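You operate a simulated robot arm through the tools that you are given. There is no shell and no other tool.

You are at the controls of a simulated robot arm. One attempt, no reset.

Task
Couple the spare head and lock it; the lock lamp must light.
Fine: head air valve off first; coupler into the head port, changer slide home, lock lever locked, air on again. Where these are worked on the way, their far stop is far enough and under half their travel is too little: head air valve.

It is judged by the outcome, as a careful person would: the job done as asked, and still so three seconds after it is handed in. It fails if anything else is knocked over, pushed out of place, dropped, spilled or broken.

Robot
A 7-joint arm with a two-finger parallel gripper on a trunk, on a base that drives. Base frame: it is fixed to the floor where the robot stands at the start and does not move with it; the origin is under the middle of the robot, x ahead of it, y to its left, z up. Readings come in mm, rad, newtons and seconds.
With the tool pointing down near the work surface it reaches from about 100 to 920 mm from the robot's upright axis, wherever it stands. Its first joint turns from -2.897 to 2.897 rad. Places, roughly: blow off rocker [2400, 200, 700]; blue coupler [2500, -250, 1000]; changer slide [2300, 0, 900]; finger selector [2400, -300, 1300]; head air valve [2600, 300, 700]; head port [2400, -200, 900]; lock lamp [2400, -300, 1100]; lock lever [2200, 200, 600]; stand air valve [3500, 300, 1200]. Payload 3.43 kg.
Tool frame: the origin (TCP) lies between the finger pads and is the grasp point; the fingertips stand 30 mm ahead of it; z points along the fingers, y is the line along which they close. Largest opening 94 mm; finger width 28, thickness 10; the body of the gripper, 50 by 96 mm, starts 55 mm behind the TCP.
Orientation is told as [roll, pitch, yaw] about the base's x, y, z axes, in that order, counted from this pose: with the fingers straight down and closing along the base's y, the tool's x points along the base's -x, its y along +y and its z along -z.

Tools
- The arm moves only by the tool send_rows. Its argument "targets" is a list of rows, each a list of 7 numbers: the shift along the tool's x, y, z in units of 20 mm (1.0 is 20 mm), then the turn, a rotation vector about the tool's x, y, z in units of 6 degrees (1.0 is 6 degrees), then the gripper command, from -1 (shut) to 1 (fully open), values between in proportion. In form: [[dx, dy, dz, ax, ay, az, gripper], ...]. A call has 1 to 20 rows; each row shifts and turns the commanded pose from where the row before left it, along the tool's axes as they then stand. A call with a number of a shift or a turn outside -1 to 1 is refused whole. Each row takes 0.2 s and may step no farther than 50 mm and 0.15 rad from the row before; otherwise, or with a gripper value out of range, the whole call is refused. Where a pose cannot be reached the arm comes as near as it can. A force on the tool above 50 N (or 10 N above the force at the start of the call, whichever is more), or a blocked arm, ends the call early, and 0.2 s more pass. The fingers move at their own pace (about 45 mm/s each) and stop on an object; they squeeze with about 30 N. The grip force told is the motor's: it shows also when the fingers shut on nothing. Time passes only in rows, and 0.2 s behind the last, so rows that do not move let the fingers close. It gives the time, the measured TCP pose, the force on the tool (base axes), the opening and the grip force at its end, in the units of the frame above (readings bear some noise), with the torque about the TCP (base axes, N m) and any sound that the robot's microphone picked up, and new pictures: "views" is both (left out), scene, wrist or none.
- Cameras (640 x 400 px; columns grow to the right, rows downward): "scene" is now at [511.8, 169.5, 1490.6]; the picture's right is [-0.31, -0.95, 0.00], its down [-0.78, 0.26, -0.57] and it looks along [0.54, -0.18, -0.82] (base axes); focal length 244 px, centre (320, 200). "wrist" rides on the gripper at [76, 14, -102] in the tool frame; the picture's right is [-0.18, 0.98, 0.00], its down [-0.75, -0.14, -0.64] and it looks along [-0.63, -0.12, 0.77] (tool axes); focal length 243 px, centre (320, 200). There is no depth. A picture from a camera that has moved, and an enlarged one, comes with that camera's place and axes in the base frame and with its lens.
- lift_body(by): slides the trunk up (or, below 0, down) by that many mm; the arm and the scene camera ride with it, the base frame stays. It gives what a move gives, with no picture.
- steer(legs): drives the robot by 1 to 6 legs, each [ahead, left, turn to the left] in mm, mm and rad, along the robot's own axes; the way and the turn of a leg run together, so that a leg with both is an arc; at most 1500 mm and 3.142 rad a leg. The arm and the cameras ride along, it lands a little off, and it stops where it bumps. It gives what a move gives, and a new picture of the scene camera.
- aim_head(pan, tilt): turns the head with the scene camera to pan (to the left, within 1.798 rad either way) and tilt (down, from -0.506 to 1.204), counted from straight ahead of the robot. It gives what a move gives, and a new picture of the scene camera.
- close_up(camera, box): a new picture of the part [left, top, right, bottom] of that camera's present view, enlarged. No time passes.
- finish_job(): hands the job in; it is judged then, once.

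Nothing tells you exact positions but the pictures and the camera data. Unless the task says otherwise, let go and move clear before handing in.

The tools are called after ">>>" as a command line: name --pt "numbers of a row" for each row, then --argument value for the rest, lists and objects as JSON in quotes. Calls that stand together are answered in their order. send_rows: Moves the arm, as the interface text tells. Its arguments: {"type":"object","properties":{"targets":{"type":"array","items":{"type":"array","items":{"type":"number"}}},"views":{"type":"string","enum":["both","scene","wrist","none"]}},"required":["targets"]} The other tools are called the same way: lift_body (by) slides the trunk up or down; steer (legs) drives the base; aim_head (pan, tilt) turns the head that bears the scene camera; close_up (camera, box) takes an enlarged picture of a part of a camera's view; finish_job () hands the job in.

At the start:

```text
t: 0.0
ee_pos: [537.4, -66.4, 889.1]
orientation: [0.0, 0.002, 0.0]
force: [-0.5, 0.0, -0.3]
torque: [-0.02, 0.0, -0.01]
gripper_width: 94.2
grip_force: 0.0
trunk travel left (down, up): [-575.0, 35.0]
robot x, y, heading: [-4.1, -0.6, -0.002]
head pan, tilt: [-0.318, 0.963]
```

scene: 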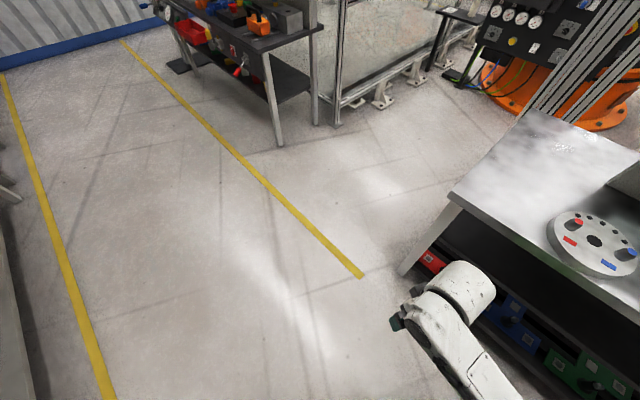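
wrist: 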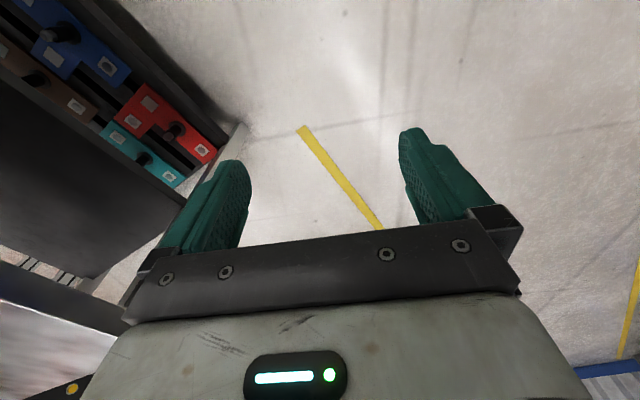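

I see a workshop with a bench to the right, a panel and orange pedestal farther on, and another bench ahead. I'll turn the head to look toward the work area around x≈2400.

>>> aim_head --pan 0.0 --tilt 0.3

>>> aim_head --pan -0.5 --tilt 0.4

```text
t: 1.0
ee_pos: [537.9, -65.8, 889.1]
orientation: [0.0, 0.001, 0.002]
force: [-0.5, 0.1, 0.3]
torque: [0.01, -0.01, -0.02]
gripper_width: 94.0
grip_force: 0.0
trunk travel left (down, up): [-575.0, 35.0]
robot x, y, heading: [-1.8, -0.8, -0.002]
head pan, tilt: [0.0, 0.3]
camera scene: at [536.8, 192.0, 1547.4], right [0.0, -1.0, 0.0], down [-0.3, 0.0, -0.95], along [0.95, 0.0, -0.3], focal length 244 px, centre (320, 200)
```

scene: 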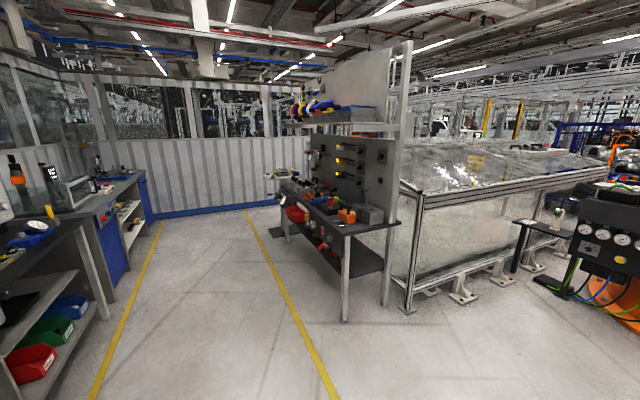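

```text
t: 2.0
ee_pos: [537.7, -66.5, 889.5]
orientation: [0.0, 0.0, 0.002]
force: [0.5, 0.1, 0.1]
torque: [0.02, -0.03, 0.02]
gripper_width: 94.2
grip_force: 0.1
trunk travel left (down, up): [-575.0, 35.0]
robot x, y, heading: [-0.2, 4.9, -0.001]
head pan, tilt: [-0.499, 0.4]
camera scene: at [524.8, 147.7, 1538.3], right [-0.48, -0.88, 0.0], down [-0.34, 0.19, -0.92], along [0.81, -0.44, -0.39], focal length 244 px, centre (320, 200)
```

scene: 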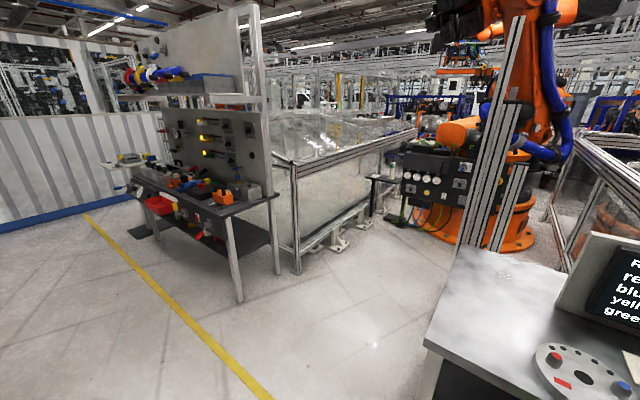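

The bench with the pegboard panel ahead at about x≈2400 looks like the work place. I'll zoom in on it.

>>> close_up --camera "scene" --box '[90, 0, 300, 300]'

>>> close_up --camera "scene" --box '[360, 90, 540, 260]'

>>> close_up --camera "scene" --box '[100, 130, 290, 250]'

```text
1.33 times, centred on (195, 150) of scene
camera zoom: at [524.8, 147.7, 1538.3], right [-0.48, -0.88, 0.0], down [-0.34, 0.19, -0.92], along [0.81, -0.44, -0.39], focal length 325 px, centre (487, 267)
```

zoom: 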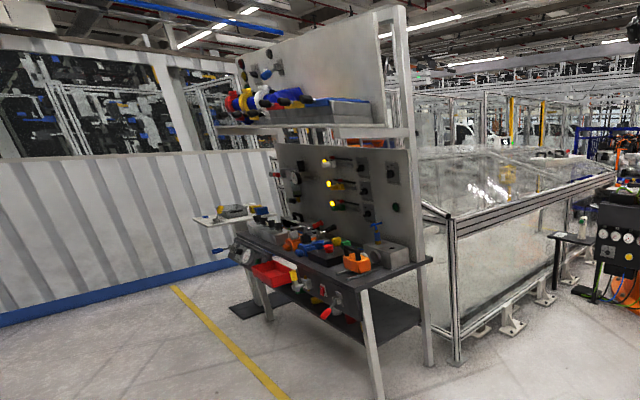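

```text
2.35 times, centred on (450, 175) of scene
camera zoom: at [524.8, 147.7, 1538.3], right [-0.48, -0.88, 0.0], down [-0.34, 0.19, -0.92], along [0.81, -0.44, -0.39], focal length 574 px, centre (14, 259)
```

zoom: 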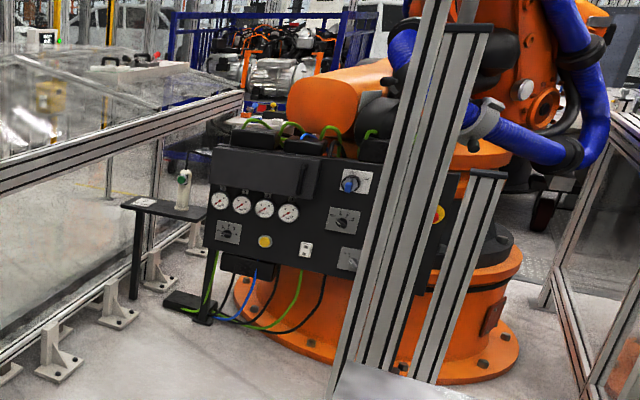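

```text
3.33 times, centred on (195, 190) of scene
camera zoom: at [524.8, 147.7, 1538.3], right [-0.48, -0.88, 0.0], down [-0.34, 0.19, -0.92], along [0.81, -0.44, -0.39], focal length 813 px, centre (737, 233)
```

zoom: 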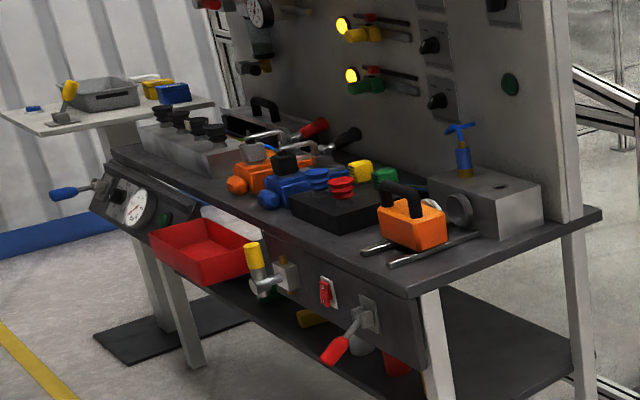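

The task bench is slanted (about 0.43 rad), front facing left/toward the aisle, with the grey head block, rails with orange slide, the red lever and the yellow valve on its front. I'll drive to stand in front of it, facing it, staying well back at first.

>>> steer --legs '[[1000, 480, 0], [950, 470, 0], [0, 0, -1.14]]'

>>> aim_head --pan 0.0 --tilt 0.6

```text
t: 15.6
ee_pos: [2112.3, 402.3, 889.6]
orientation: [0.0, 0.001, -1.178]
force: [0.9, 0.2, -0.7]
torque: [0.02, 0.02, 0.0]
gripper_width: 94.1
grip_force: 0.0
trunk travel left (down, up): [-575.0, 35.0]
robot x, y, heading: [1966.1, 925.4, -1.177]
head pan, tilt: [-0.499, 0.4]
camera scene: at [2308.1, 495.2, 1538.2], right [-0.99, 0.11, 0.0], down [0.04, 0.39, -0.92], along [-0.1, -0.92, -0.39], focal length 244 px, centre (320, 200)
```

scene: 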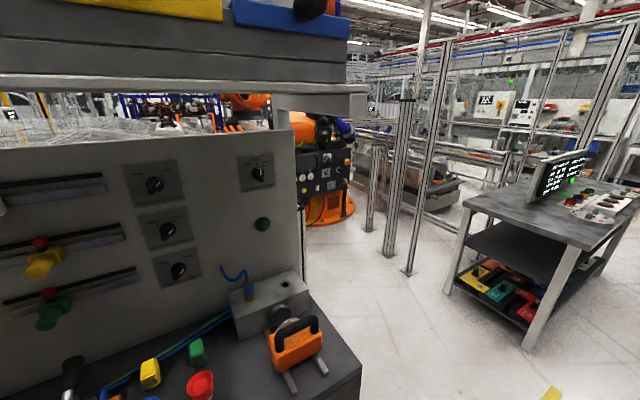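

```text
t: 16.5
ee_pos: [2111.7, 402.4, 889.5]
orientation: [0.001, 0.0, -1.178]
force: [0.0, 0.6, 0.6]
torque: [0.01, -0.04, 0.02]
gripper_width: 94.0
grip_force: 0.1
trunk travel left (down, up): [-575.0, 35.0]
robot x, y, heading: [1966.1, 926.6, -1.177]
head pan, tilt: [0.0, 0.6]
camera scene: at [2351.7, 505.6, 1520.0], right [-0.92, -0.38, 0.0], down [-0.22, 0.52, -0.83], along [0.31, -0.76, -0.56], focal length 244 px, centre (320, 200)
```

scene: 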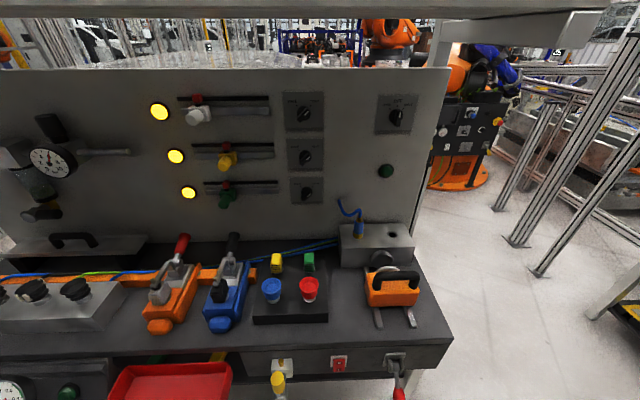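

Now I face the bench: grey head block with the orange slide on rails, a blue coupler on a hose, and valve, rocker and lever on the front. I'll zoom in on details.

>>> close_up --camera "scene" --box '[310, 180, 470, 280]'

>>> close_up --camera "scene" --box '[240, 300, 440, 400]'

>>> close_up --camera "scene" --box '[270, 80, 450, 210]'

>>> close_up --camera "scene" --box '[340, 230, 440, 335]'

```text
4.00 times, centred on (390, 230) of scene
camera zoom: at [2351.7, 505.6, 1520.0], right [-0.92, -0.38, 0.0], down [-0.22, 0.52, -0.83], along [0.31, -0.76, -0.56], focal length 976 px, centre (40, 80)
```

zoom: 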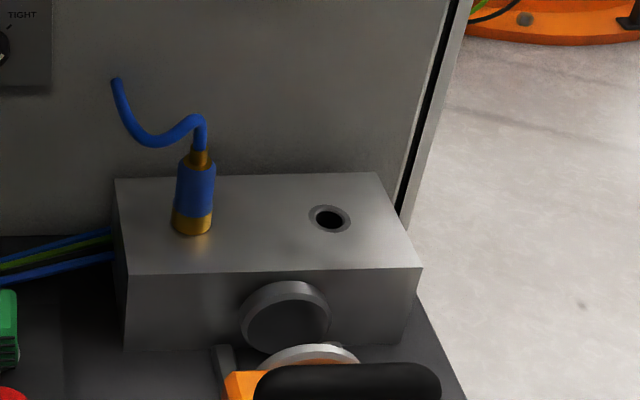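

```text
3.20 times, centred on (340, 350) of scene
camera zoom: at [2351.7, 505.6, 1520.0], right [-0.92, -0.38, 0.0], down [-0.22, 0.52, -0.83], along [0.31, -0.76, -0.56], focal length 780 px, centre (256, -280)
```

zoom: 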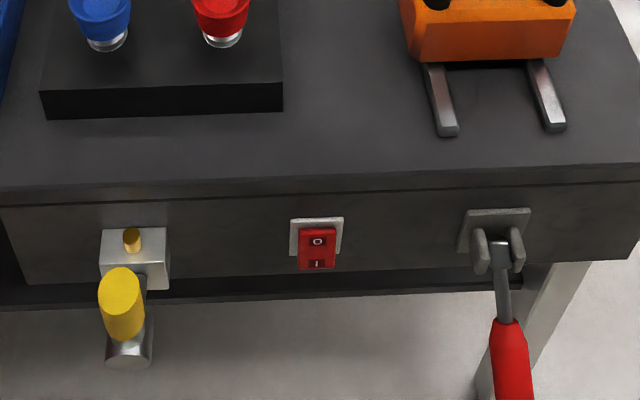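

```text
3.08 times, centred on (360, 145) of scene
camera zoom: at [2351.7, 505.6, 1520.0], right [-0.92, -0.38, 0.0], down [-0.22, 0.52, -0.83], along [0.31, -0.76, -0.56], focal length 750 px, centre (197, 369)
```

zoom: 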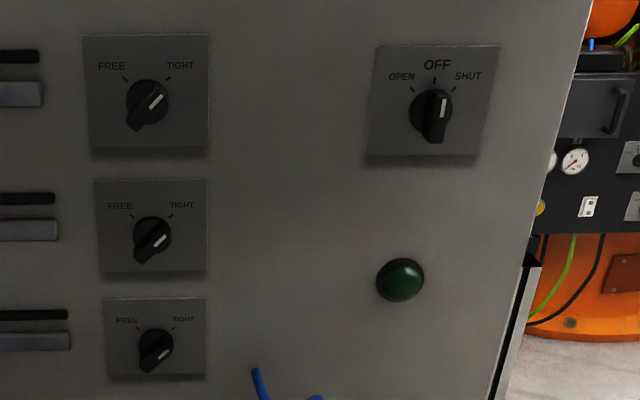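

```text
3.81 times, centred on (390, 282) of scene
camera zoom: at [2351.7, 505.6, 1520.0], right [-0.92, -0.38, 0.0], down [-0.22, 0.52, -0.83], along [0.31, -0.76, -0.56], focal length 929 px, centre (53, -114)
```

zoom: 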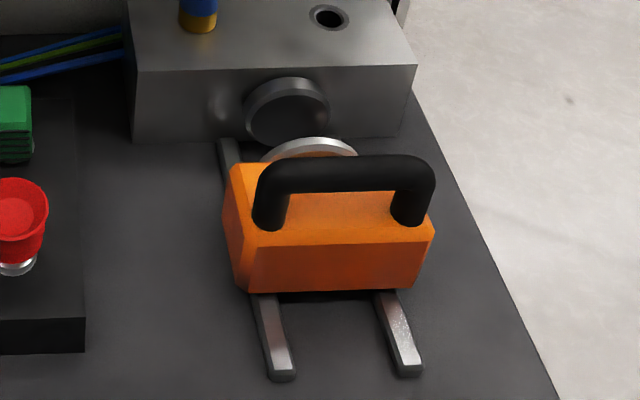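

I can triangulate well between views (port hole ≈ (2362,-225,898), coupler ≈ (2480,-169,943)). Now I'll look through the wrist camera and also tilt the head to see the front controls.

>>> close_up --camera "wrist" --box '[0, 0, 640, 400]'

>>> aim_head --pan -0.1 --tilt 1.0

```text
1.00 times, centred on (320, 200) of wrist (not enlarged: the box is as wide or as high as the picture)
camera zoom: at [2094.6, 478.5, 992.4], right [0.98, 0.21, 0.0], down [0.16, -0.75, 0.64], along [0.13, -0.63, -0.77], focal length 243 px, centre (320, 200)
```

zoom: 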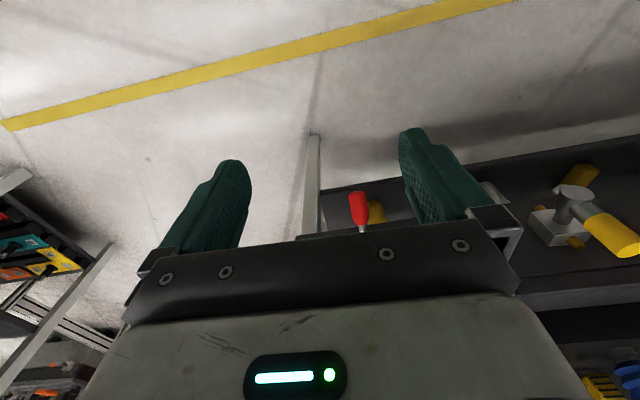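

```text
t: 17.4
ee_pos: [2112.7, 401.9, 889.3]
orientation: [0.001, 0.0, -1.178]
force: [-0.2, -0.4, 1.4]
torque: [-0.01, 0.02, 0.0]
gripper_width: 93.9
grip_force: 0.0
trunk travel left (down, up): [-575.0, 35.0]
robot x, y, heading: [1970.3, 926.9, -1.172]
head pan, tilt: [-0.099, 1.0]
camera scene: at [2338.1, 520.5, 1488.1], right [-0.96, -0.29, 0.0], down [-0.24, 0.81, -0.54], along [0.16, -0.52, -0.84], focal length 244 px, centre (320, 200)
```

scene: 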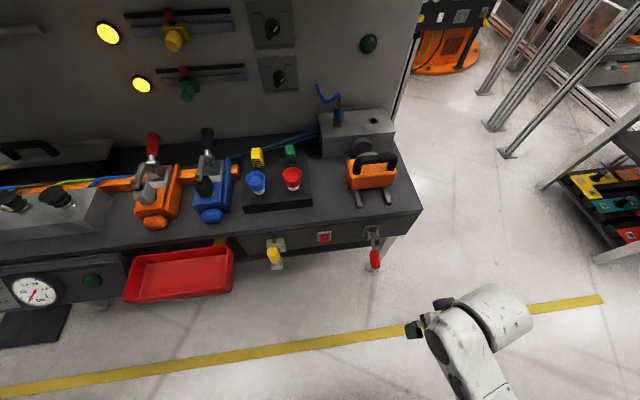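

>>> close_up --camera "scene" --box '[250, 210, 410, 290]'

>>> close_up --camera "scene" --box '[300, 80, 440, 220]'

>>> close_up --camera "wrist" --box '[460, 130, 640, 290]'

```text
4.00 times, centred on (330, 250) of scene
camera zoom: at [2338.1, 520.5, 1488.1], right [-0.96, -0.29, 0.0], down [-0.24, 0.81, -0.54], along [0.16, -0.52, -0.84], focal length 976 px, centre (280, 0)
```

zoom: 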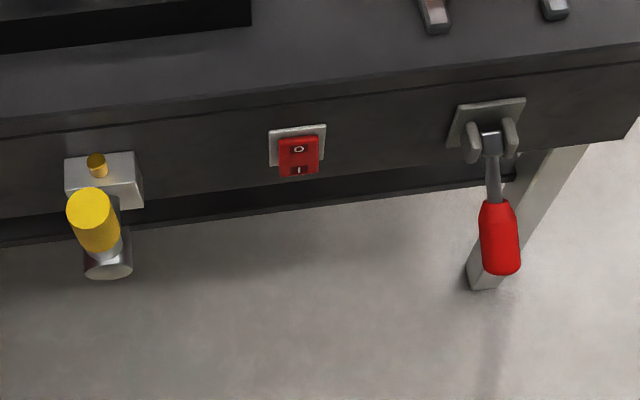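

```text
2.86 times, centred on (370, 150) of scene
camera zoom: at [2338.1, 520.5, 1488.1], right [-0.96, -0.29, 0.0], down [-0.24, 0.81, -0.54], along [0.16, -0.52, -0.84], focal length 697 px, centre (177, 343)
```

zoom: 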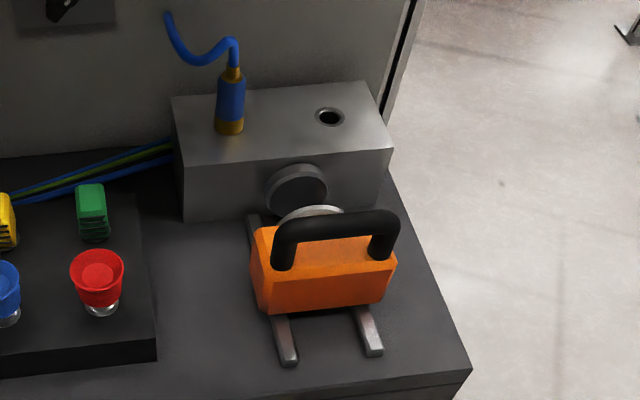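

```text
2.50 times, centred on (550, 210) of wrist
camera zoom: at [2094.6, 478.5, 992.4], right [0.98, 0.21, 0.0], down [0.16, -0.75, 0.64], along [0.13, -0.63, -0.77], focal length 606 px, centre (-255, 175)
```

zoom: 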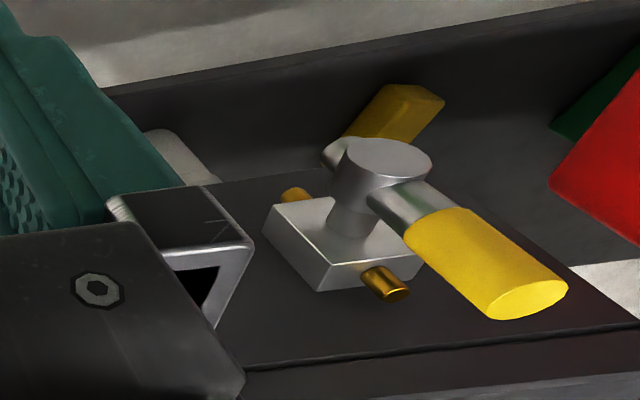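

The valve handle stands upright along its brass pipe (on), the lever hangs down. I'll lower the trunk to look at the front controls from a lower viewpoint.

>>> lift_body --by -350

>>> aim_head --pan -0.1 --tilt 0.75

>>> close_up --camera "scene" --box '[200, 150, 460, 400]'

>>> close_up --camera "wrist" --box '[0, 0, 640, 400]'

```text
t: 20.8
ee_pos: [2111.8, 402.4, 539.6]
orientation: [-0.003, 0.0, -1.176]
force: [0.2, 0.2, 0.1]
torque: [-0.01, 0.01, 0.02]
gripper_width: 94.1
grip_force: 0.0
trunk travel left (down, up): [-225.0, 385.0]
robot x, y, heading: [1967.8, 928.3, -1.181]
head pan, tilt: [-0.099, 1.0]
```

```text
t: 21.6
ee_pos: [2110.6, 402.4, 539.1]
orientation: [0.0, 0.0, -1.179]
force: [-0.6, 0.0, -0.7]
torque: [0.01, 0.01, -0.02]
gripper_width: 93.7
grip_force: 0.1
trunk travel left (down, up): [-225.0, 385.0]
robot x, y, heading: [1969.8, 923.2, -1.172]
head pan, tilt: [-0.099, 0.75]
camera scene: at [2341.9, 508.0, 1157.1], right [-0.96, -0.29, 0.0], down [-0.2, 0.65, -0.73], along [0.21, -0.7, -0.68], focal length 244 px, centre (320, 200)
```

scene: 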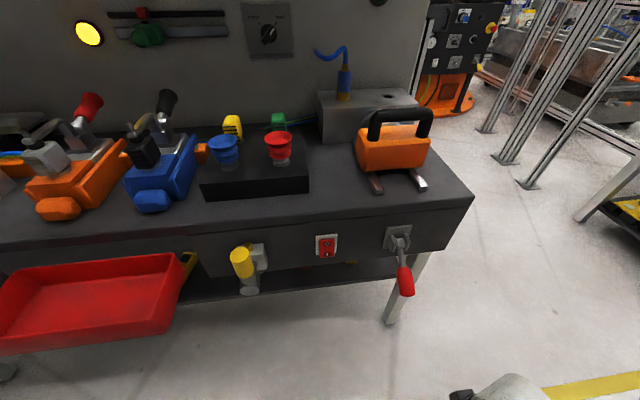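

```text
1.60 times, centred on (330, 275) of scene
camera zoom: at [2341.9, 508.0, 1157.1], right [-0.96, -0.29, 0.0], down [-0.2, 0.65, -0.73], along [0.21, -0.7, -0.68], focal length 390 px, centre (304, 80)
```

zoom: 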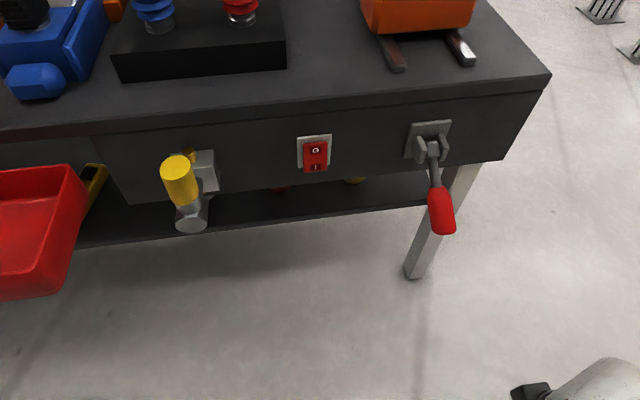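

```text
1.00 times, centred on (320, 200) of wrist (not enlarged: the box is as wide or as high as the picture)
camera zoom: at [2094.6, 478.5, 642.4], right [0.98, 0.21, 0.0], down [0.16, -0.75, 0.64], along [0.13, -0.63, -0.77], focal length 243 px, centre (320, 200)
```

zoom: 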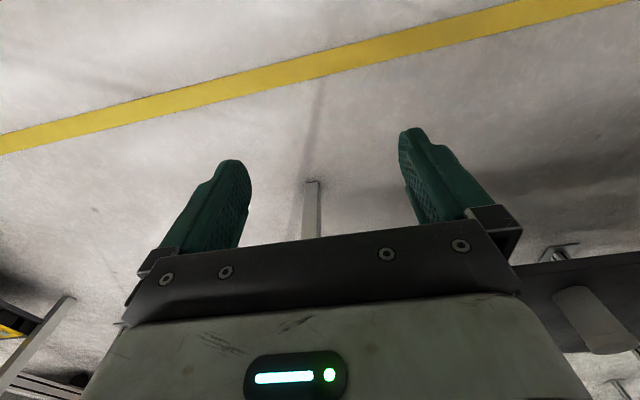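

>>> close_up --camera "scene" --box '[215, 220, 295, 305]'

>>> close_up --camera "scene" --box '[360, 215, 440, 305]'

>>> close_up --camera "scene" --box '[310, 40, 450, 200]'

```text
4.71 times, centred on (255, 262) of scene
camera zoom: at [2341.9, 508.0, 1157.1], right [-0.96, -0.29, 0.0], down [-0.2, 0.65, -0.73], along [0.21, -0.7, -0.68], focal length 1148 px, centre (626, -94)
```

zoom: 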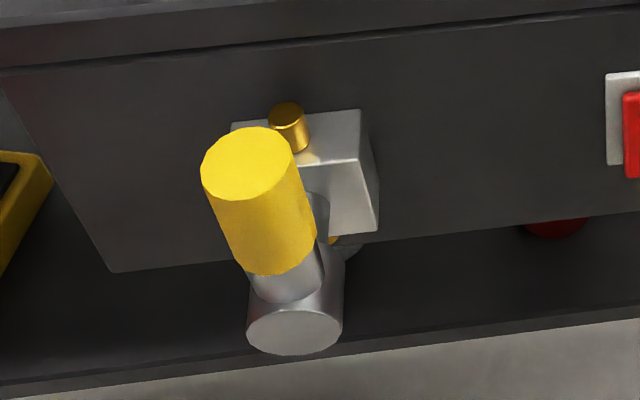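

```text
4.44 times, centred on (400, 260) of scene
camera zoom: at [2341.9, 508.0, 1157.1], right [-0.96, -0.29, 0.0], down [-0.2, 0.65, -0.73], along [0.21, -0.7, -0.68], focal length 1084 px, centre (-36, -67)
```

zoom: 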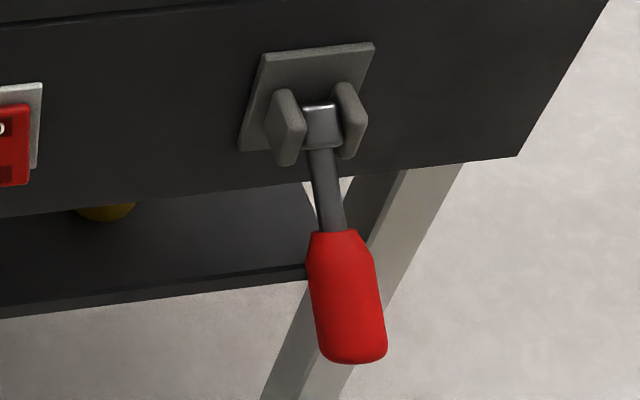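

```text
2.50 times, centred on (380, 120) of scene
camera zoom: at [2341.9, 508.0, 1157.1], right [-0.96, -0.29, 0.0], down [-0.2, 0.65, -0.73], along [0.21, -0.7, -0.68], focal length 610 px, centre (170, 400)
```

zoom: 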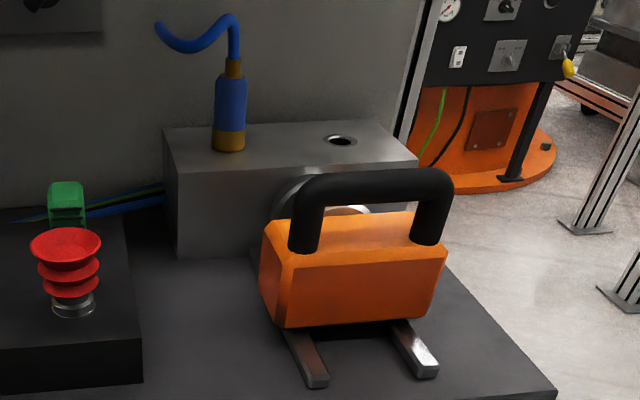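

I now have good triangulated positions: valve hub ≈ (2549,322,681) with handle up to z≈793, lever pivot ≈ (2265,124,699) pointing out and ~42° down, table top z≈806. I'll raise the trunk 200 mm and bring the closed fingers beside the valve handle.

>>> lift_body --by 200

>>> send_rows --pt "0 0 0 0 0 -0.45 -1" --pt "0 1 -0.3 0 0 0 -1" --pt "0 1 -0.3 0 0 0 -1" --pt "0 1 -0.3 0 0 0 -1" --pt "0 1 -0.3 0 0 0 -1" --pt "0 1 -0.3 0 0 0 -1" --pt "0 1 -0.3 0 0 0 -1" --pt "0 1 -0.3 0 0 0 -1" --pt "0 1 0 0 0 0 -1" --pt "0 1 0 0 0 0 -1" --pt "0 1 0 0 0 0 -1" --pt "0 1 0 0 0 0 -1" --pt "0 1 0 0 0 0 -1" --pt "0 1 0 0 0 0 -1" --pt "0 1 0 0 0 0 -1" --pt "0 0.75 0 0 0 0 -1"

```text
t: 23.8
ee_pos: [2112.1, 401.8, 738.2]
orientation: [-0.001, 0.0, -1.178]
force: [-0.4, 0.6, -0.4]
torque: [0.03, 0.0, 0.0]
gripper_width: 94.3
grip_force: 0.1
trunk travel left (down, up): [-425.0, 185.0]
robot x, y, heading: [1967.8, 921.9, -1.177]
head pan, tilt: [-0.099, 0.75]
```

```text
t: 27.2
ee_pos: [2379.9, 528.7, 780.9]
orientation: [0.0, 0.0, -1.133]
force: [0.0, -0.3, 0.2]
torque: [-0.01, 0.0, -0.04]
gripper_width: 0.0
grip_force: 29.9
trunk travel left (down, up): [-425.0, 185.0]
robot x, y, heading: [1967.8, 922.8, -1.179]
head pan, tilt: [-0.099, 0.75]
camera scene: at [2341.9, 507.9, 1357.1], right [-0.96, -0.29, 0.0], down [-0.2, 0.65, -0.73], along [0.21, -0.7, -0.68], focal length 244 px, centre (320, 200)
camera wrist: at [2359.6, 604.2, 884.1], right [0.97, 0.25, 0.0], down [0.19, -0.74, 0.64], along [0.16, -0.62, -0.77], focal length 243 px, centre (320, 200)
```

scene: 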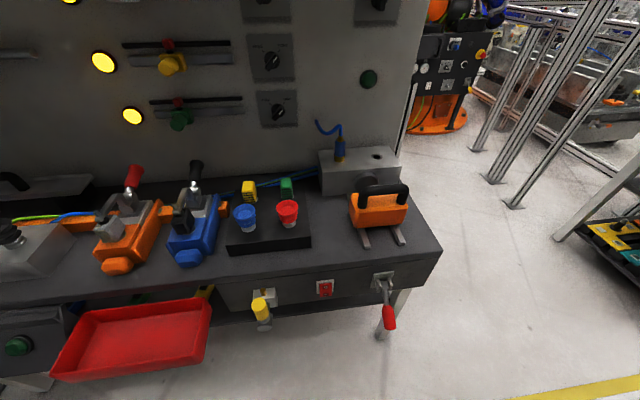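
wrist: 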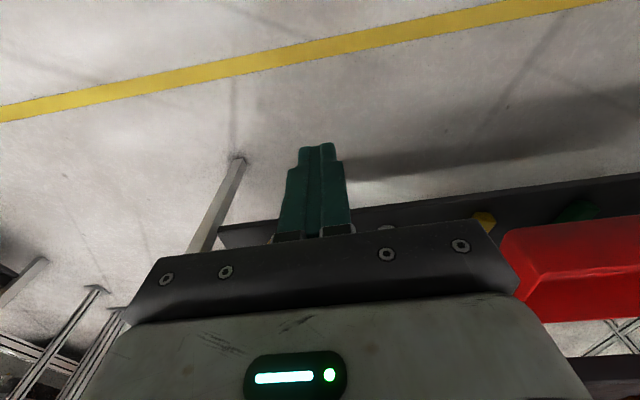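

>>> send_rows --pt "0 0 0 0 0 0 -1" --views "none"

```text
t: 27.6
ee_pos: [2380.1, 530.1, 781.1]
orientation: [0.001, 0.001, -1.132]
force: [0.8, 0.1, -0.6]
torque: [0.03, 0.03, 0.01]
gripper_width: 0.1
grip_force: 29.9
trunk travel left (down, up): [-425.0, 185.0]
robot x, y, heading: [1967.8, 922.8, -1.179]
head pan, tilt: [-0.099, 0.75]
```

The motion matches commands. Next I bring the closed fingers in toward the bench, just right of the valve handle.

>>> send_rows --pt "-0.97 0.1 0 0 0 0 -1" --pt "-0.97 0.1 0 0 0 0 -1" --pt "-0.97 0.1 0 0 0 0 -1" --pt "-0.97 0.1 0 0 0 0 -1" --pt "-0.97 0.1 0 0 0 0 -1" --pt "-0.97 0 0 0 0 0 -1" --pt "-0.97 0 0 0 0 0 -1" --pt "-0.97 0 0 0 0 0 -1" --pt "-0.97 0 0 0 0 0 -1" --pt "-0.97 0 0 0 0 0 -1" --pt "-0.97 0 0 0 0 0 -1"

```text
t: 30.0
ee_pos: [2478.4, 338.3, 781.4]
orientation: [0.0, -0.001, -1.131]
force: [-0.1, -0.6, 0.3]
torque: [0.02, -0.04, -0.01]
gripper_width: 0.1
grip_force: 30.1
trunk travel left (down, up): [-425.0, 185.0]
robot x, y, heading: [1966.1, 922.6, -1.175]
head pan, tilt: [-0.099, 0.75]
camera scene: at [2342.0, 507.9, 1357.1], right [-0.96, -0.29, 0.0], down [-0.2, 0.65, -0.73], along [0.21, -0.7, -0.68], focal length 244 px, centre (320, 200)
camera wrist: at [2457.8, 414.5, 884.2], right [0.97, 0.25, 0.0], down [0.19, -0.74, 0.64], along [0.16, -0.62, -0.77], focal length 243 px, centre (320, 200)
```

scene: 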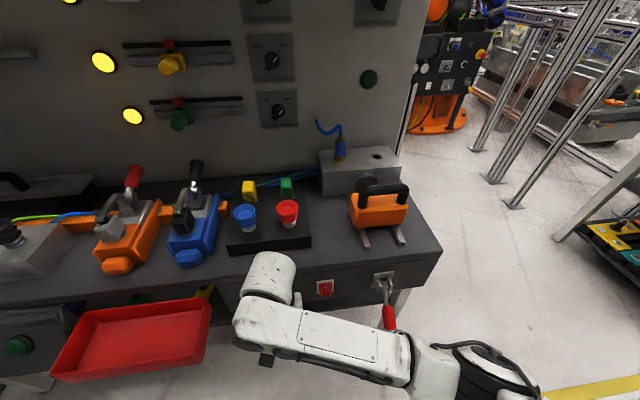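
wrist: 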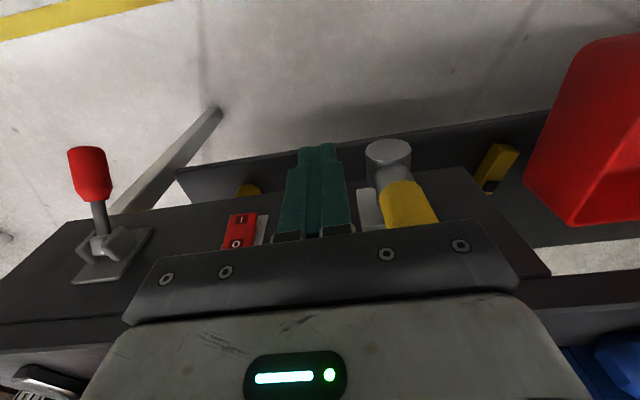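

The wrist view confirms the hub position. I move in beside the handle.

>>> send_rows --pt "-0.93 0.15 0 0 0 0 -1" --pt "-0.93 0.15 0 0 0 0 -1" --pt "-0.93 0.1 0 0 0 0 -1" --views "wrist"

```text
t: 30.8
ee_pos: [2504.1, 291.8, 782.2]
orientation: [0.0, 0.0, -1.132]
force: [-0.7, -0.1, 1.1]
torque: [0.03, -0.02, 0.03]
gripper_width: 0.0
grip_force: 29.8
out of reach, approached as far as the arm can: row 3
trunk travel left (down, up): [-425.0, 185.0]
robot x, y, heading: [1967.5, 922.7, -1.187]
head pan, tilt: [-0.099, 0.75]
camera wrist: at [2482.4, 367.0, 885.9], right [0.97, 0.25, 0.0], down [0.19, -0.74, 0.64], along [0.16, -0.62, -0.77], focal length 243 px, centre (320, 200)
```

wrist: 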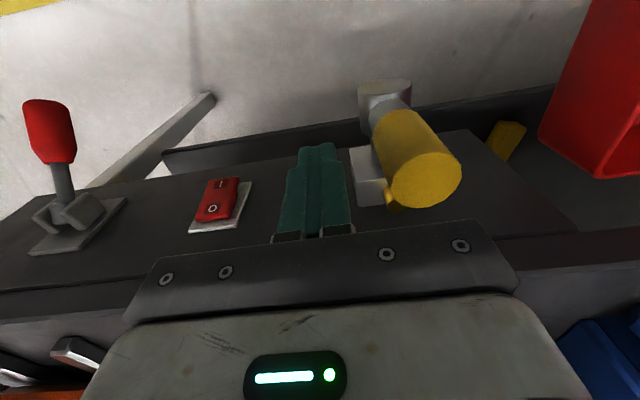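

The pose just before the handle is at the arm's limit, so I'll retract and drive the base closer, squaring up with the bench.

>>> send_rows --pt "1 0 0 0 0 0 -1" --pt "1 0 0 0 0 0 -1" --pt "1 -0.2 0 0 0 0 -1" --pt "1 -0.2 0 0 0 0 -1" --pt "1 -0.2 0 0 0 0 -1" --pt "1 -0.2 0 0 0 0 -1" --pt "1 -0.2 0 0 0 0 -1" --pt "1 -0.2 0 0 0 0 -1" --pt "1 -0.2 0 0 0 0 -1" --pt "1 -0.2 0 0 0 0 -1" --pt "1 -0.2 0 0 0 0 -1" --pt "1 -0.2 0 0 0 0 -1" --pt "1 -0.2 0 0 0 0 -1" --pt "1 -0.2 0 0 0 0 -1" --pt "1 -0.2 0 0 0 0 -1" --pt "1 -0.2 0 0 0 0 -1" --pt "1 -0.2 0 0 0 0 -1" --pt "1 0 0 0 0 0 -1" --pt "1 0 0 0 0 0 -1" --pt "1 0 0 0 0 0 -1" --views "none"

>>> steer --legs '[[272, 75, 0.047]]'

```text
t: 35.0
ee_pos: [2279.1, 628.6, 783.8]
orientation: [0.001, 0.0, -1.132]
force: [-0.5, 0.4, -0.8]
torque: [0.0, 0.0, -0.02]
gripper_width: 0.1
grip_force: 29.6
trunk travel left (down, up): [-425.0, 185.0]
robot x, y, heading: [1968.4, 919.4, -1.183]
head pan, tilt: [-0.099, 0.75]
```

```text
t: 36.9
ee_pos: [2471.7, 425.6, 782.2]
orientation: [0.0, 0.0, -1.086]
force: [-0.3, -1.2, -0.4]
torque: [0.02, -0.02, 0.0]
gripper_width: 0.0
grip_force: 29.5
trunk travel left (down, up): [-425.0, 185.0]
robot x, y, heading: [2147.3, 706.3, -1.136]
head pan, tilt: [-0.099, 0.75]
camera scene: at [2538.6, 308.7, 1357.2], right [-0.94, -0.33, 0.0], down [-0.23, 0.64, -0.73], along [0.24, -0.69, -0.68], focal length 244 px, centre (320, 200)
```

scene: 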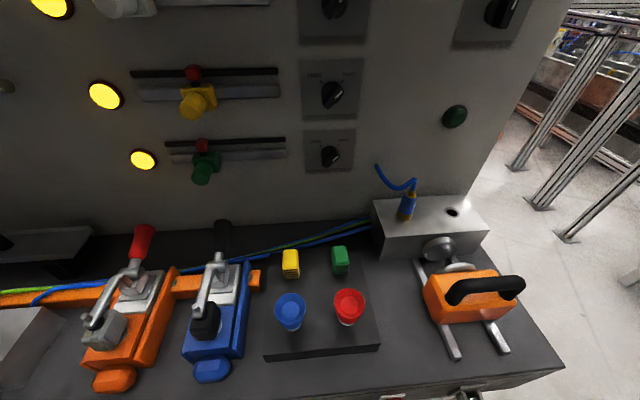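

The base is now at a good distance. I square the tool with the bench and move in beside the handle again.

>>> send_rows --pt "0 -0.6 0 0 0 0.43 -1" --pt "0 -0.6 0 0 0 0 -1" --pt "-0.98 0 0 0 0 0 -1" --pt "-0.98 0 0 0 0 0 -1" --pt "-0.98 0 0 0 0 0 -1" --pt "-0.98 0 0 0 0 0 -1" --pt "-0.98 0 0 0 0 0 -1" --pt "-0.98 0 0 0 0 0 -1" --pt "-0.98 0 0 0 0 0 -1" --views "wrist"

>>> aim_head --pan 0.3 --tilt 1.2

```text
t: 38.9
ee_pos: [2507.9, 292.3, 781.1]
orientation: [0.0, 0.0, -1.131]
force: [0.6, 0.6, -0.2]
torque: [0.03, 0.01, -0.01]
gripper_width: 0.0
grip_force: 30.6
trunk travel left (down, up): [-425.0, 185.0]
robot x, y, heading: [2142.0, 705.7, -1.136]
head pan, tilt: [-0.099, 0.75]
camera wrist: at [2488.3, 367.5, 884.2], right [0.97, 0.25, 0.0], down [0.19, -0.74, 0.64], along [0.16, -0.62, -0.77], focal length 243 px, centre (320, 200)
```

wrist: 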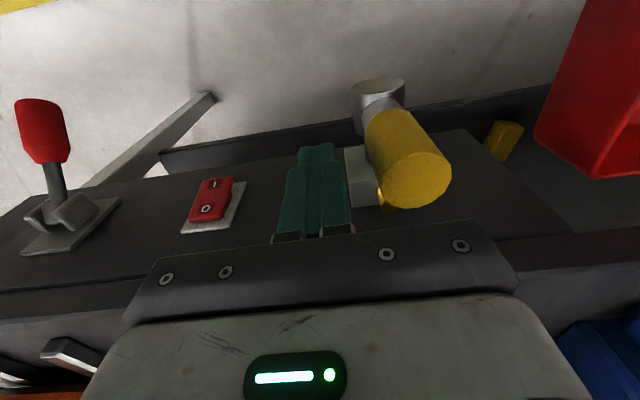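

```text
t: 39.8
ee_pos: [2509.3, 291.1, 781.5]
orientation: [0.0, 0.0, -1.131]
force: [-1.3, -0.4, 0.1]
torque: [-0.01, 0.03, -0.05]
gripper_width: 0.0
grip_force: 30.2
trunk travel left (down, up): [-425.0, 185.0]
robot x, y, heading: [2147.5, 706.5, -1.132]
head pan, tilt: [0.3, 1.201]
camera scene: at [2548.8, 345.3, 1325.4], right [-0.74, -0.67, 0.0], down [-0.63, 0.69, -0.36], along [0.24, -0.27, -0.93], focal length 244 px, centre (320, 200)
```

scene: 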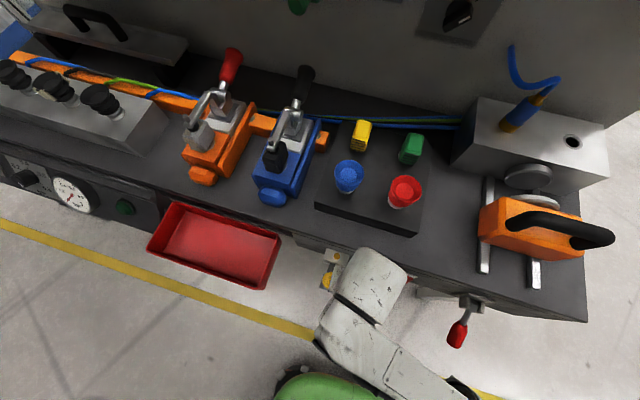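

The fingers are right of the handle at the correct depth. I test-push it gently to the left.

>>> send_rows --pt "0 0.4 0 0 0 0 -1" --pt "0 0.4 0 0 0 0 -1" --pt "0 0.4 0 0 0 0 -1" --pt "0 0.4 0 0 0 0 -1" --pt "0 0.4 0 0 0 0 -1" --views "wrist"

```text
t: 40.8
ee_pos: [2525.2, 296.2, 781.7]
orientation: [-0.02, 0.0, -1.139]
force: [-17.6, -3.7, 5.4]
torque: [0.07, -0.18, 0.11]
gripper_width: 0.3
grip_force: 30.0
trunk travel left (down, up): [-425.0, 185.0]
robot x, y, heading: [2142.0, 705.2, -1.139]
head pan, tilt: [0.3, 1.201]
stopped in row 4: the force on the tool passed its limit at 58 N (the readings are from after the stop); the commanded pose is now the measured one
camera wrist: at [2506.6, 374.0, 884.3], right [0.97, 0.24, -0.02], down [0.2, -0.74, 0.65], along [0.14, -0.63, -0.76], focal length 243 px, centre (320, 200)
```

wrist: 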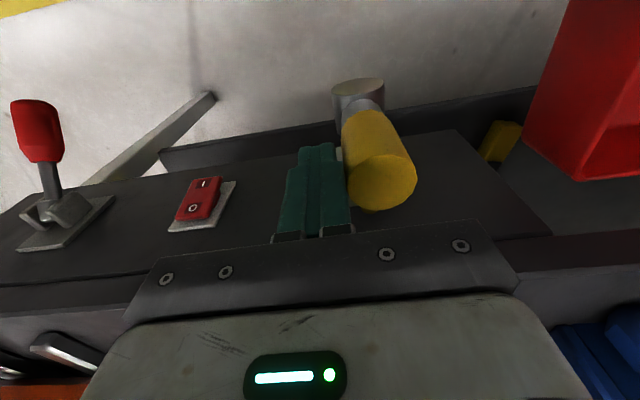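

The handle is at its stop to the left, so "off" must be to the right. I back off, go over the top, and come down on the handle's left side.

>>> send_rows --pt "0 -1 0 -0.08 0.17 -0.08 -1" --pt "0 0 -1 0 0 0 -1" --pt "0 0 -1 0 0 0 -1" --pt "0 0 -1 0 0 0 -1" --pt "0 0 -0.5 0 0 0 -1" --pt "0 1 0 0 0 0 -1" --pt "0 1 0 0 0 0 -1" --pt "0 1 0 0 0 0 -1" --pt "0 1 0 0 0 0 -1" --pt "0 1 0 0 0 0 -1" --views "wrist"

```text
t: 43.0
ee_pos: [2606.4, 330.3, 845.7]
orientation: [-0.009, 0.02, -1.127]
force: [-0.9, -0.3, -0.6]
torque: [0.01, 0.04, -0.02]
gripper_width: 0.0
grip_force: 30.0
out of reach, approached as far as the arm can: row 5
trunk travel left (down, up): [-425.0, 185.0]
robot x, y, heading: [2141.4, 705.3, -1.136]
head pan, tilt: [0.3, 1.201]
camera wrist: at [2585.9, 404.7, 950.0], right [0.97, 0.25, -0.01], down [0.21, -0.75, 0.63], along [0.15, -0.61, -0.78], focal length 243 px, centre (320, 200)
```

wrist: 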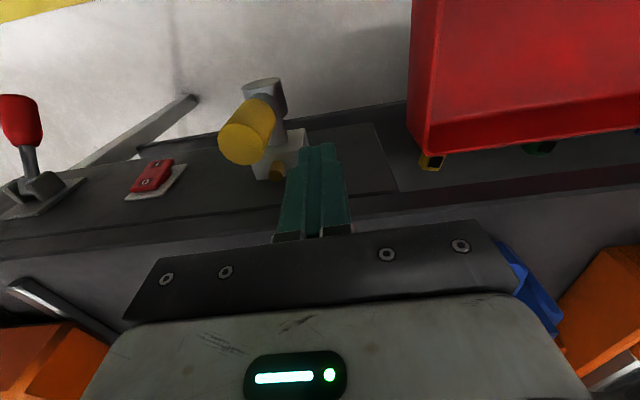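

>>> send_rows --pt "0 0 1 0 0 0 -1" --pt "0 0 1 0 0 0 -1" --pt "0 0 1 0 0 0 -1" --pt "0 0 0 0 0 0 -1" --views "wrist"

```text
t: 44.0
ee_pos: [2604.9, 330.4, 786.2]
orientation: [-0.007, 0.015, -1.128]
force: [0.1, 0.2, -0.1]
torque: [-0.01, -0.03, 0.01]
gripper_width: 0.0
grip_force: 30.3
trunk travel left (down, up): [-425.0, 185.0]
robot x, y, heading: [2144.2, 709.7, -1.136]
head pan, tilt: [0.3, 1.201]
camera wrist: at [2585.3, 404.7, 890.4], right [0.97, 0.25, -0.01], down [0.21, -0.75, 0.63], along [0.15, -0.61, -0.78], focal length 243 px, centre (320, 200)
```

wrist: 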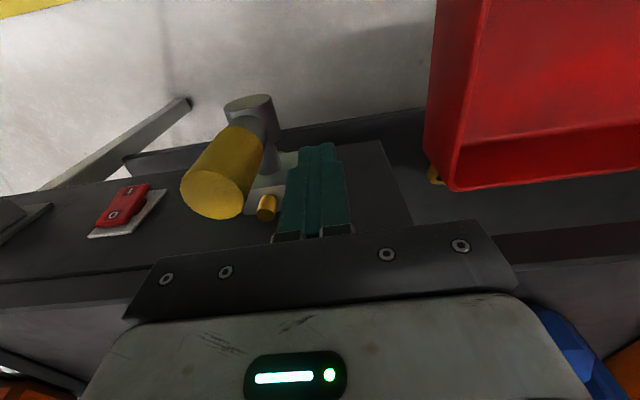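

The fingers are left of the handle. Now I push it right along its arc toward the off stop.

>>> send_rows --pt "0 -1 0 0 0 0 -1" --pt "0 -0.8 0 0 0 0 -1" --pt "0 -0.6 0 0 0 0 -1" --pt "0 -0.5 0 0 0 0 -1" --pt "0 -0.5 0.08 0 0 0 -1" --pt "0 -0.45 0.2 0 0 0 -1" --pt "0 -0.45 0.22 0 0 0 -1"

```text
t: 45.6
ee_pos: [2527.6, 293.5, 776.8]
orientation: [-0.011, 0.016, -1.128]
force: [-0.7, 0.4, -0.1]
torque: [0.01, -0.01, 0.01]
gripper_width: 0.0
grip_force: 29.7
trunk travel left (down, up): [-425.0, 185.0]
robot x, y, heading: [2147.2, 706.2, -1.136]
head pan, tilt: [0.3, 1.201]
camera scene: at [2547.1, 344.2, 1325.4], right [-0.74, -0.67, 0.0], down [-0.63, 0.69, -0.36], along [0.24, -0.27, -0.93], focal length 244 px, centre (320, 200)
camera wrist: at [2508.5, 368.0, 880.1], right [0.97, 0.25, -0.01], down [0.2, -0.75, 0.63], along [0.15, -0.61, -0.78], focal length 243 px, centre (320, 200)
```

scene: 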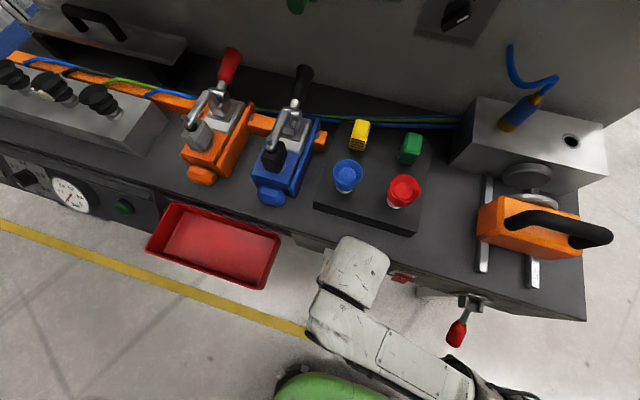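
wrist: 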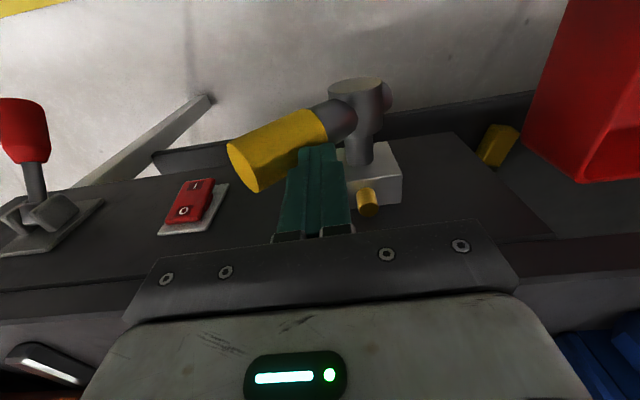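

The handle turns freely to the right, now about halfway. I continue the arc down to the stop.

>>> send_rows --pt "0 -0.4 0.32 0 0 0 -1" --pt "0 -0.38 0.33 0 0 0 -1" --pt "0 -0.3 0.4 0 0 0 -1" --pt "0 -0.28 0.4 0 0 0 -1" --pt "0 -0.2 0.48 0 0 0 -1" --pt "0 -0.15 0.48 0 0 0 -1" --pt "0 -0.05 0.35 0 0 0 -1" --pt "0 0 0.3 0 0 0 -1" --pt "0 0 0.3 0 0 0 -1"

```text
t: 47.0
ee_pos: [2495.9, 279.8, 734.5]
orientation: [-0.001, 0.011, -1.129]
force: [-9.5, 6.8, 33.1]
torque: [0.35, 0.51, 0.02]
gripper_width: 0.3
grip_force: 29.9
trunk travel left (down, up): [-425.0, 185.0]
robot x, y, heading: [2148.5, 702.1, -1.137]
head pan, tilt: [0.3, 1.201]
stopped in row 7: the force on the tool passed its limit at 60 N (the readings are from after the stop); the commanded pose is now the measured one
camera scene: at [2545.8, 344.9, 1326.4], right [-0.74, -0.67, 0.0], down [-0.62, 0.69, -0.36], along [0.24, -0.27, -0.93], focal length 244 px, centre (320, 200)
camera wrist: at [2476.5, 355.1, 839.2], right [0.97, 0.25, 0.0], down [0.2, -0.75, 0.63], along [0.16, -0.61, -0.77], focal length 243 px, centre (320, 200)
```

scene: 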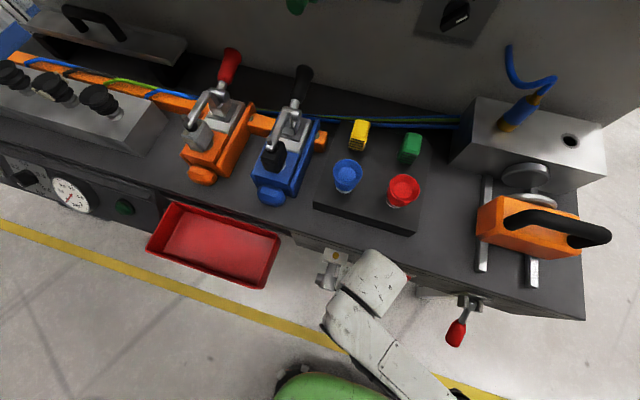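
wrist: 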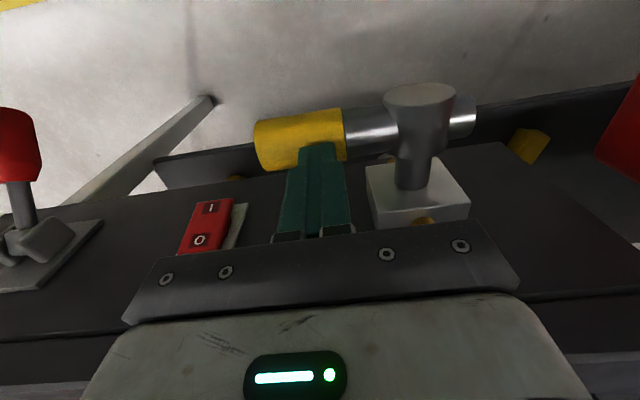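

The valve handle is now horizontal against its stop (off). I lift off and retract to check.

>>> send_rows --pt "0 0 -1 0 0 0 -1" --pt "0 0 -1 0 0 0 -1" --pt "0 0 -1 0 0 0 -1" --pt "1 0 0 0 0 0 -1" --pt "1 0 0 0 0 0 -1" --pt "1 0 0 0 0 0 -1" --pt "1 0 0 0 0 0 -1" --pt "1 0 0 0 0 0 -1" --pt "1 0 0 0 0 0 -1" --pt "1 -0.5 0 0 0 0 -1" --pt "1 -0.5 0 0 0 0 -1" --pt "1 -0.5 0 0 0 0 -1" --pt "1 -0.5 0 0 0 0 -1"

```text
t: 49.8
ee_pos: [2375.6, 441.9, 794.7]
orientation: [-0.001, 0.011, -1.125]
force: [0.2, -0.9, 0.8]
torque: [0.03, 0.0, -0.02]
gripper_width: 0.0
grip_force: 30.2
trunk travel left (down, up): [-425.0, 185.0]
robot x, y, heading: [2142.2, 707.2, -1.136]
head pan, tilt: [0.3, 1.201]
camera scene: at [2547.0, 344.2, 1325.5], right [-0.74, -0.67, 0.0], down [-0.63, 0.69, -0.36], along [0.24, -0.27, -0.93], focal length 244 px, centre (320, 200)
camera wrist: at [2355.4, 516.3, 898.7], right [0.97, 0.26, 0.0], down [0.2, -0.75, 0.63], along [0.16, -0.61, -0.77], focal length 243 px, centre (320, 200)
```

scene: 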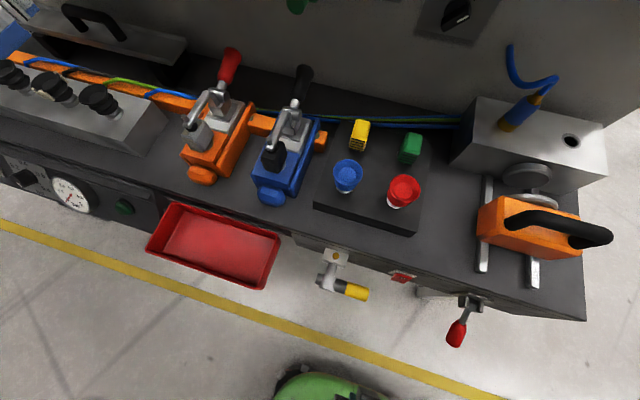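
wrist: 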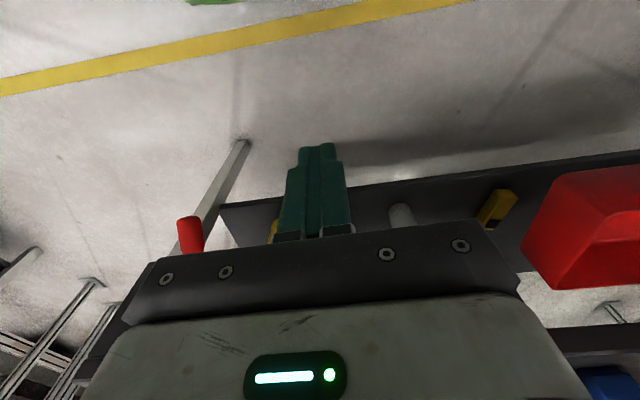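

The handle is horizontal: the head air is off. Next is the coupler: I raise the trunk so I can grip it with a tool tilted about 36° forward (to clear the hose and slide handle), and move to above/in front of it.

>>> lift_body --by 150

>>> aim_head --pan -0.45 --tilt 0.9

>>> close_up --camera "scene" --box '[160, 60, 480, 300]'

```text
t: 51.5
ee_pos: [2376.1, 441.9, 944.5]
orientation: [-0.001, 0.013, -1.129]
force: [-0.7, -0.1, -0.1]
torque: [-0.02, -0.02, 0.0]
gripper_width: 0.0
grip_force: 30.0
trunk travel left (down, up): [-575.0, 35.0]
robot x, y, heading: [2148.0, 708.9, -1.136]
head pan, tilt: [0.3, 1.201]
```

```text
t: 52.6
ee_pos: [2374.6, 441.9, 944.1]
orientation: [-0.002, 0.011, -1.129]
force: [0.0, 0.3, -0.6]
torque: [-0.03, 0.0, -0.02]
gripper_width: 0.0
grip_force: 29.7
trunk travel left (down, up): [-575.0, 35.0]
robot x, y, heading: [2144.5, 704.9, -1.138]
head pan, tilt: [-0.45, 0.901]
camera scene: at [2508.3, 310.3, 1495.2], right [-1.0, 0.01, 0.0], down [0.01, 0.78, -0.62], along [-0.01, -0.62, -0.78], focal length 244 px, centre (320, 200)
```

scene: 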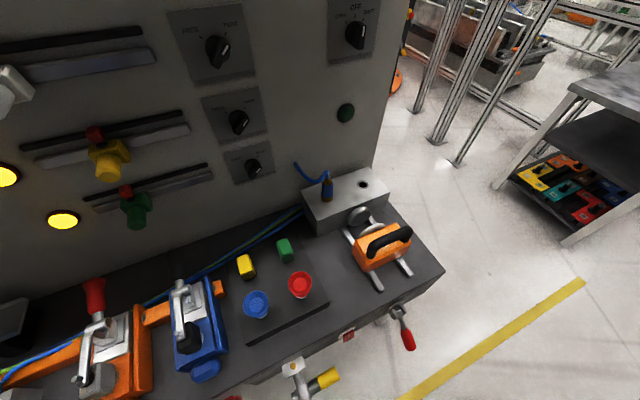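

```text
1.67 times, centred on (320, 180) of scene
camera zoom: at [2508.3, 310.3, 1495.2], right [-1.0, 0.01, 0.0], down [0.01, 0.78, -0.62], along [-0.01, -0.62, -0.78], focal length 406 px, centre (320, 233)
```

zoom: 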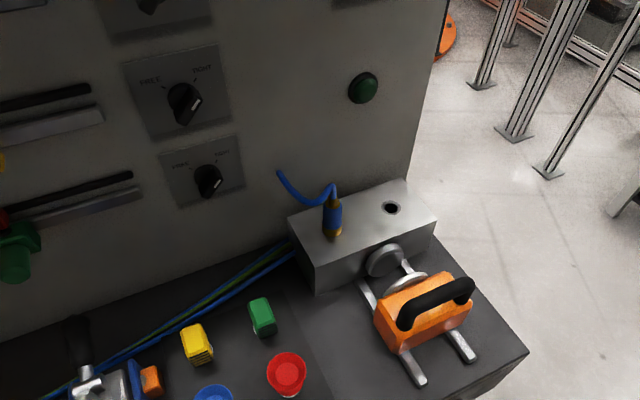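

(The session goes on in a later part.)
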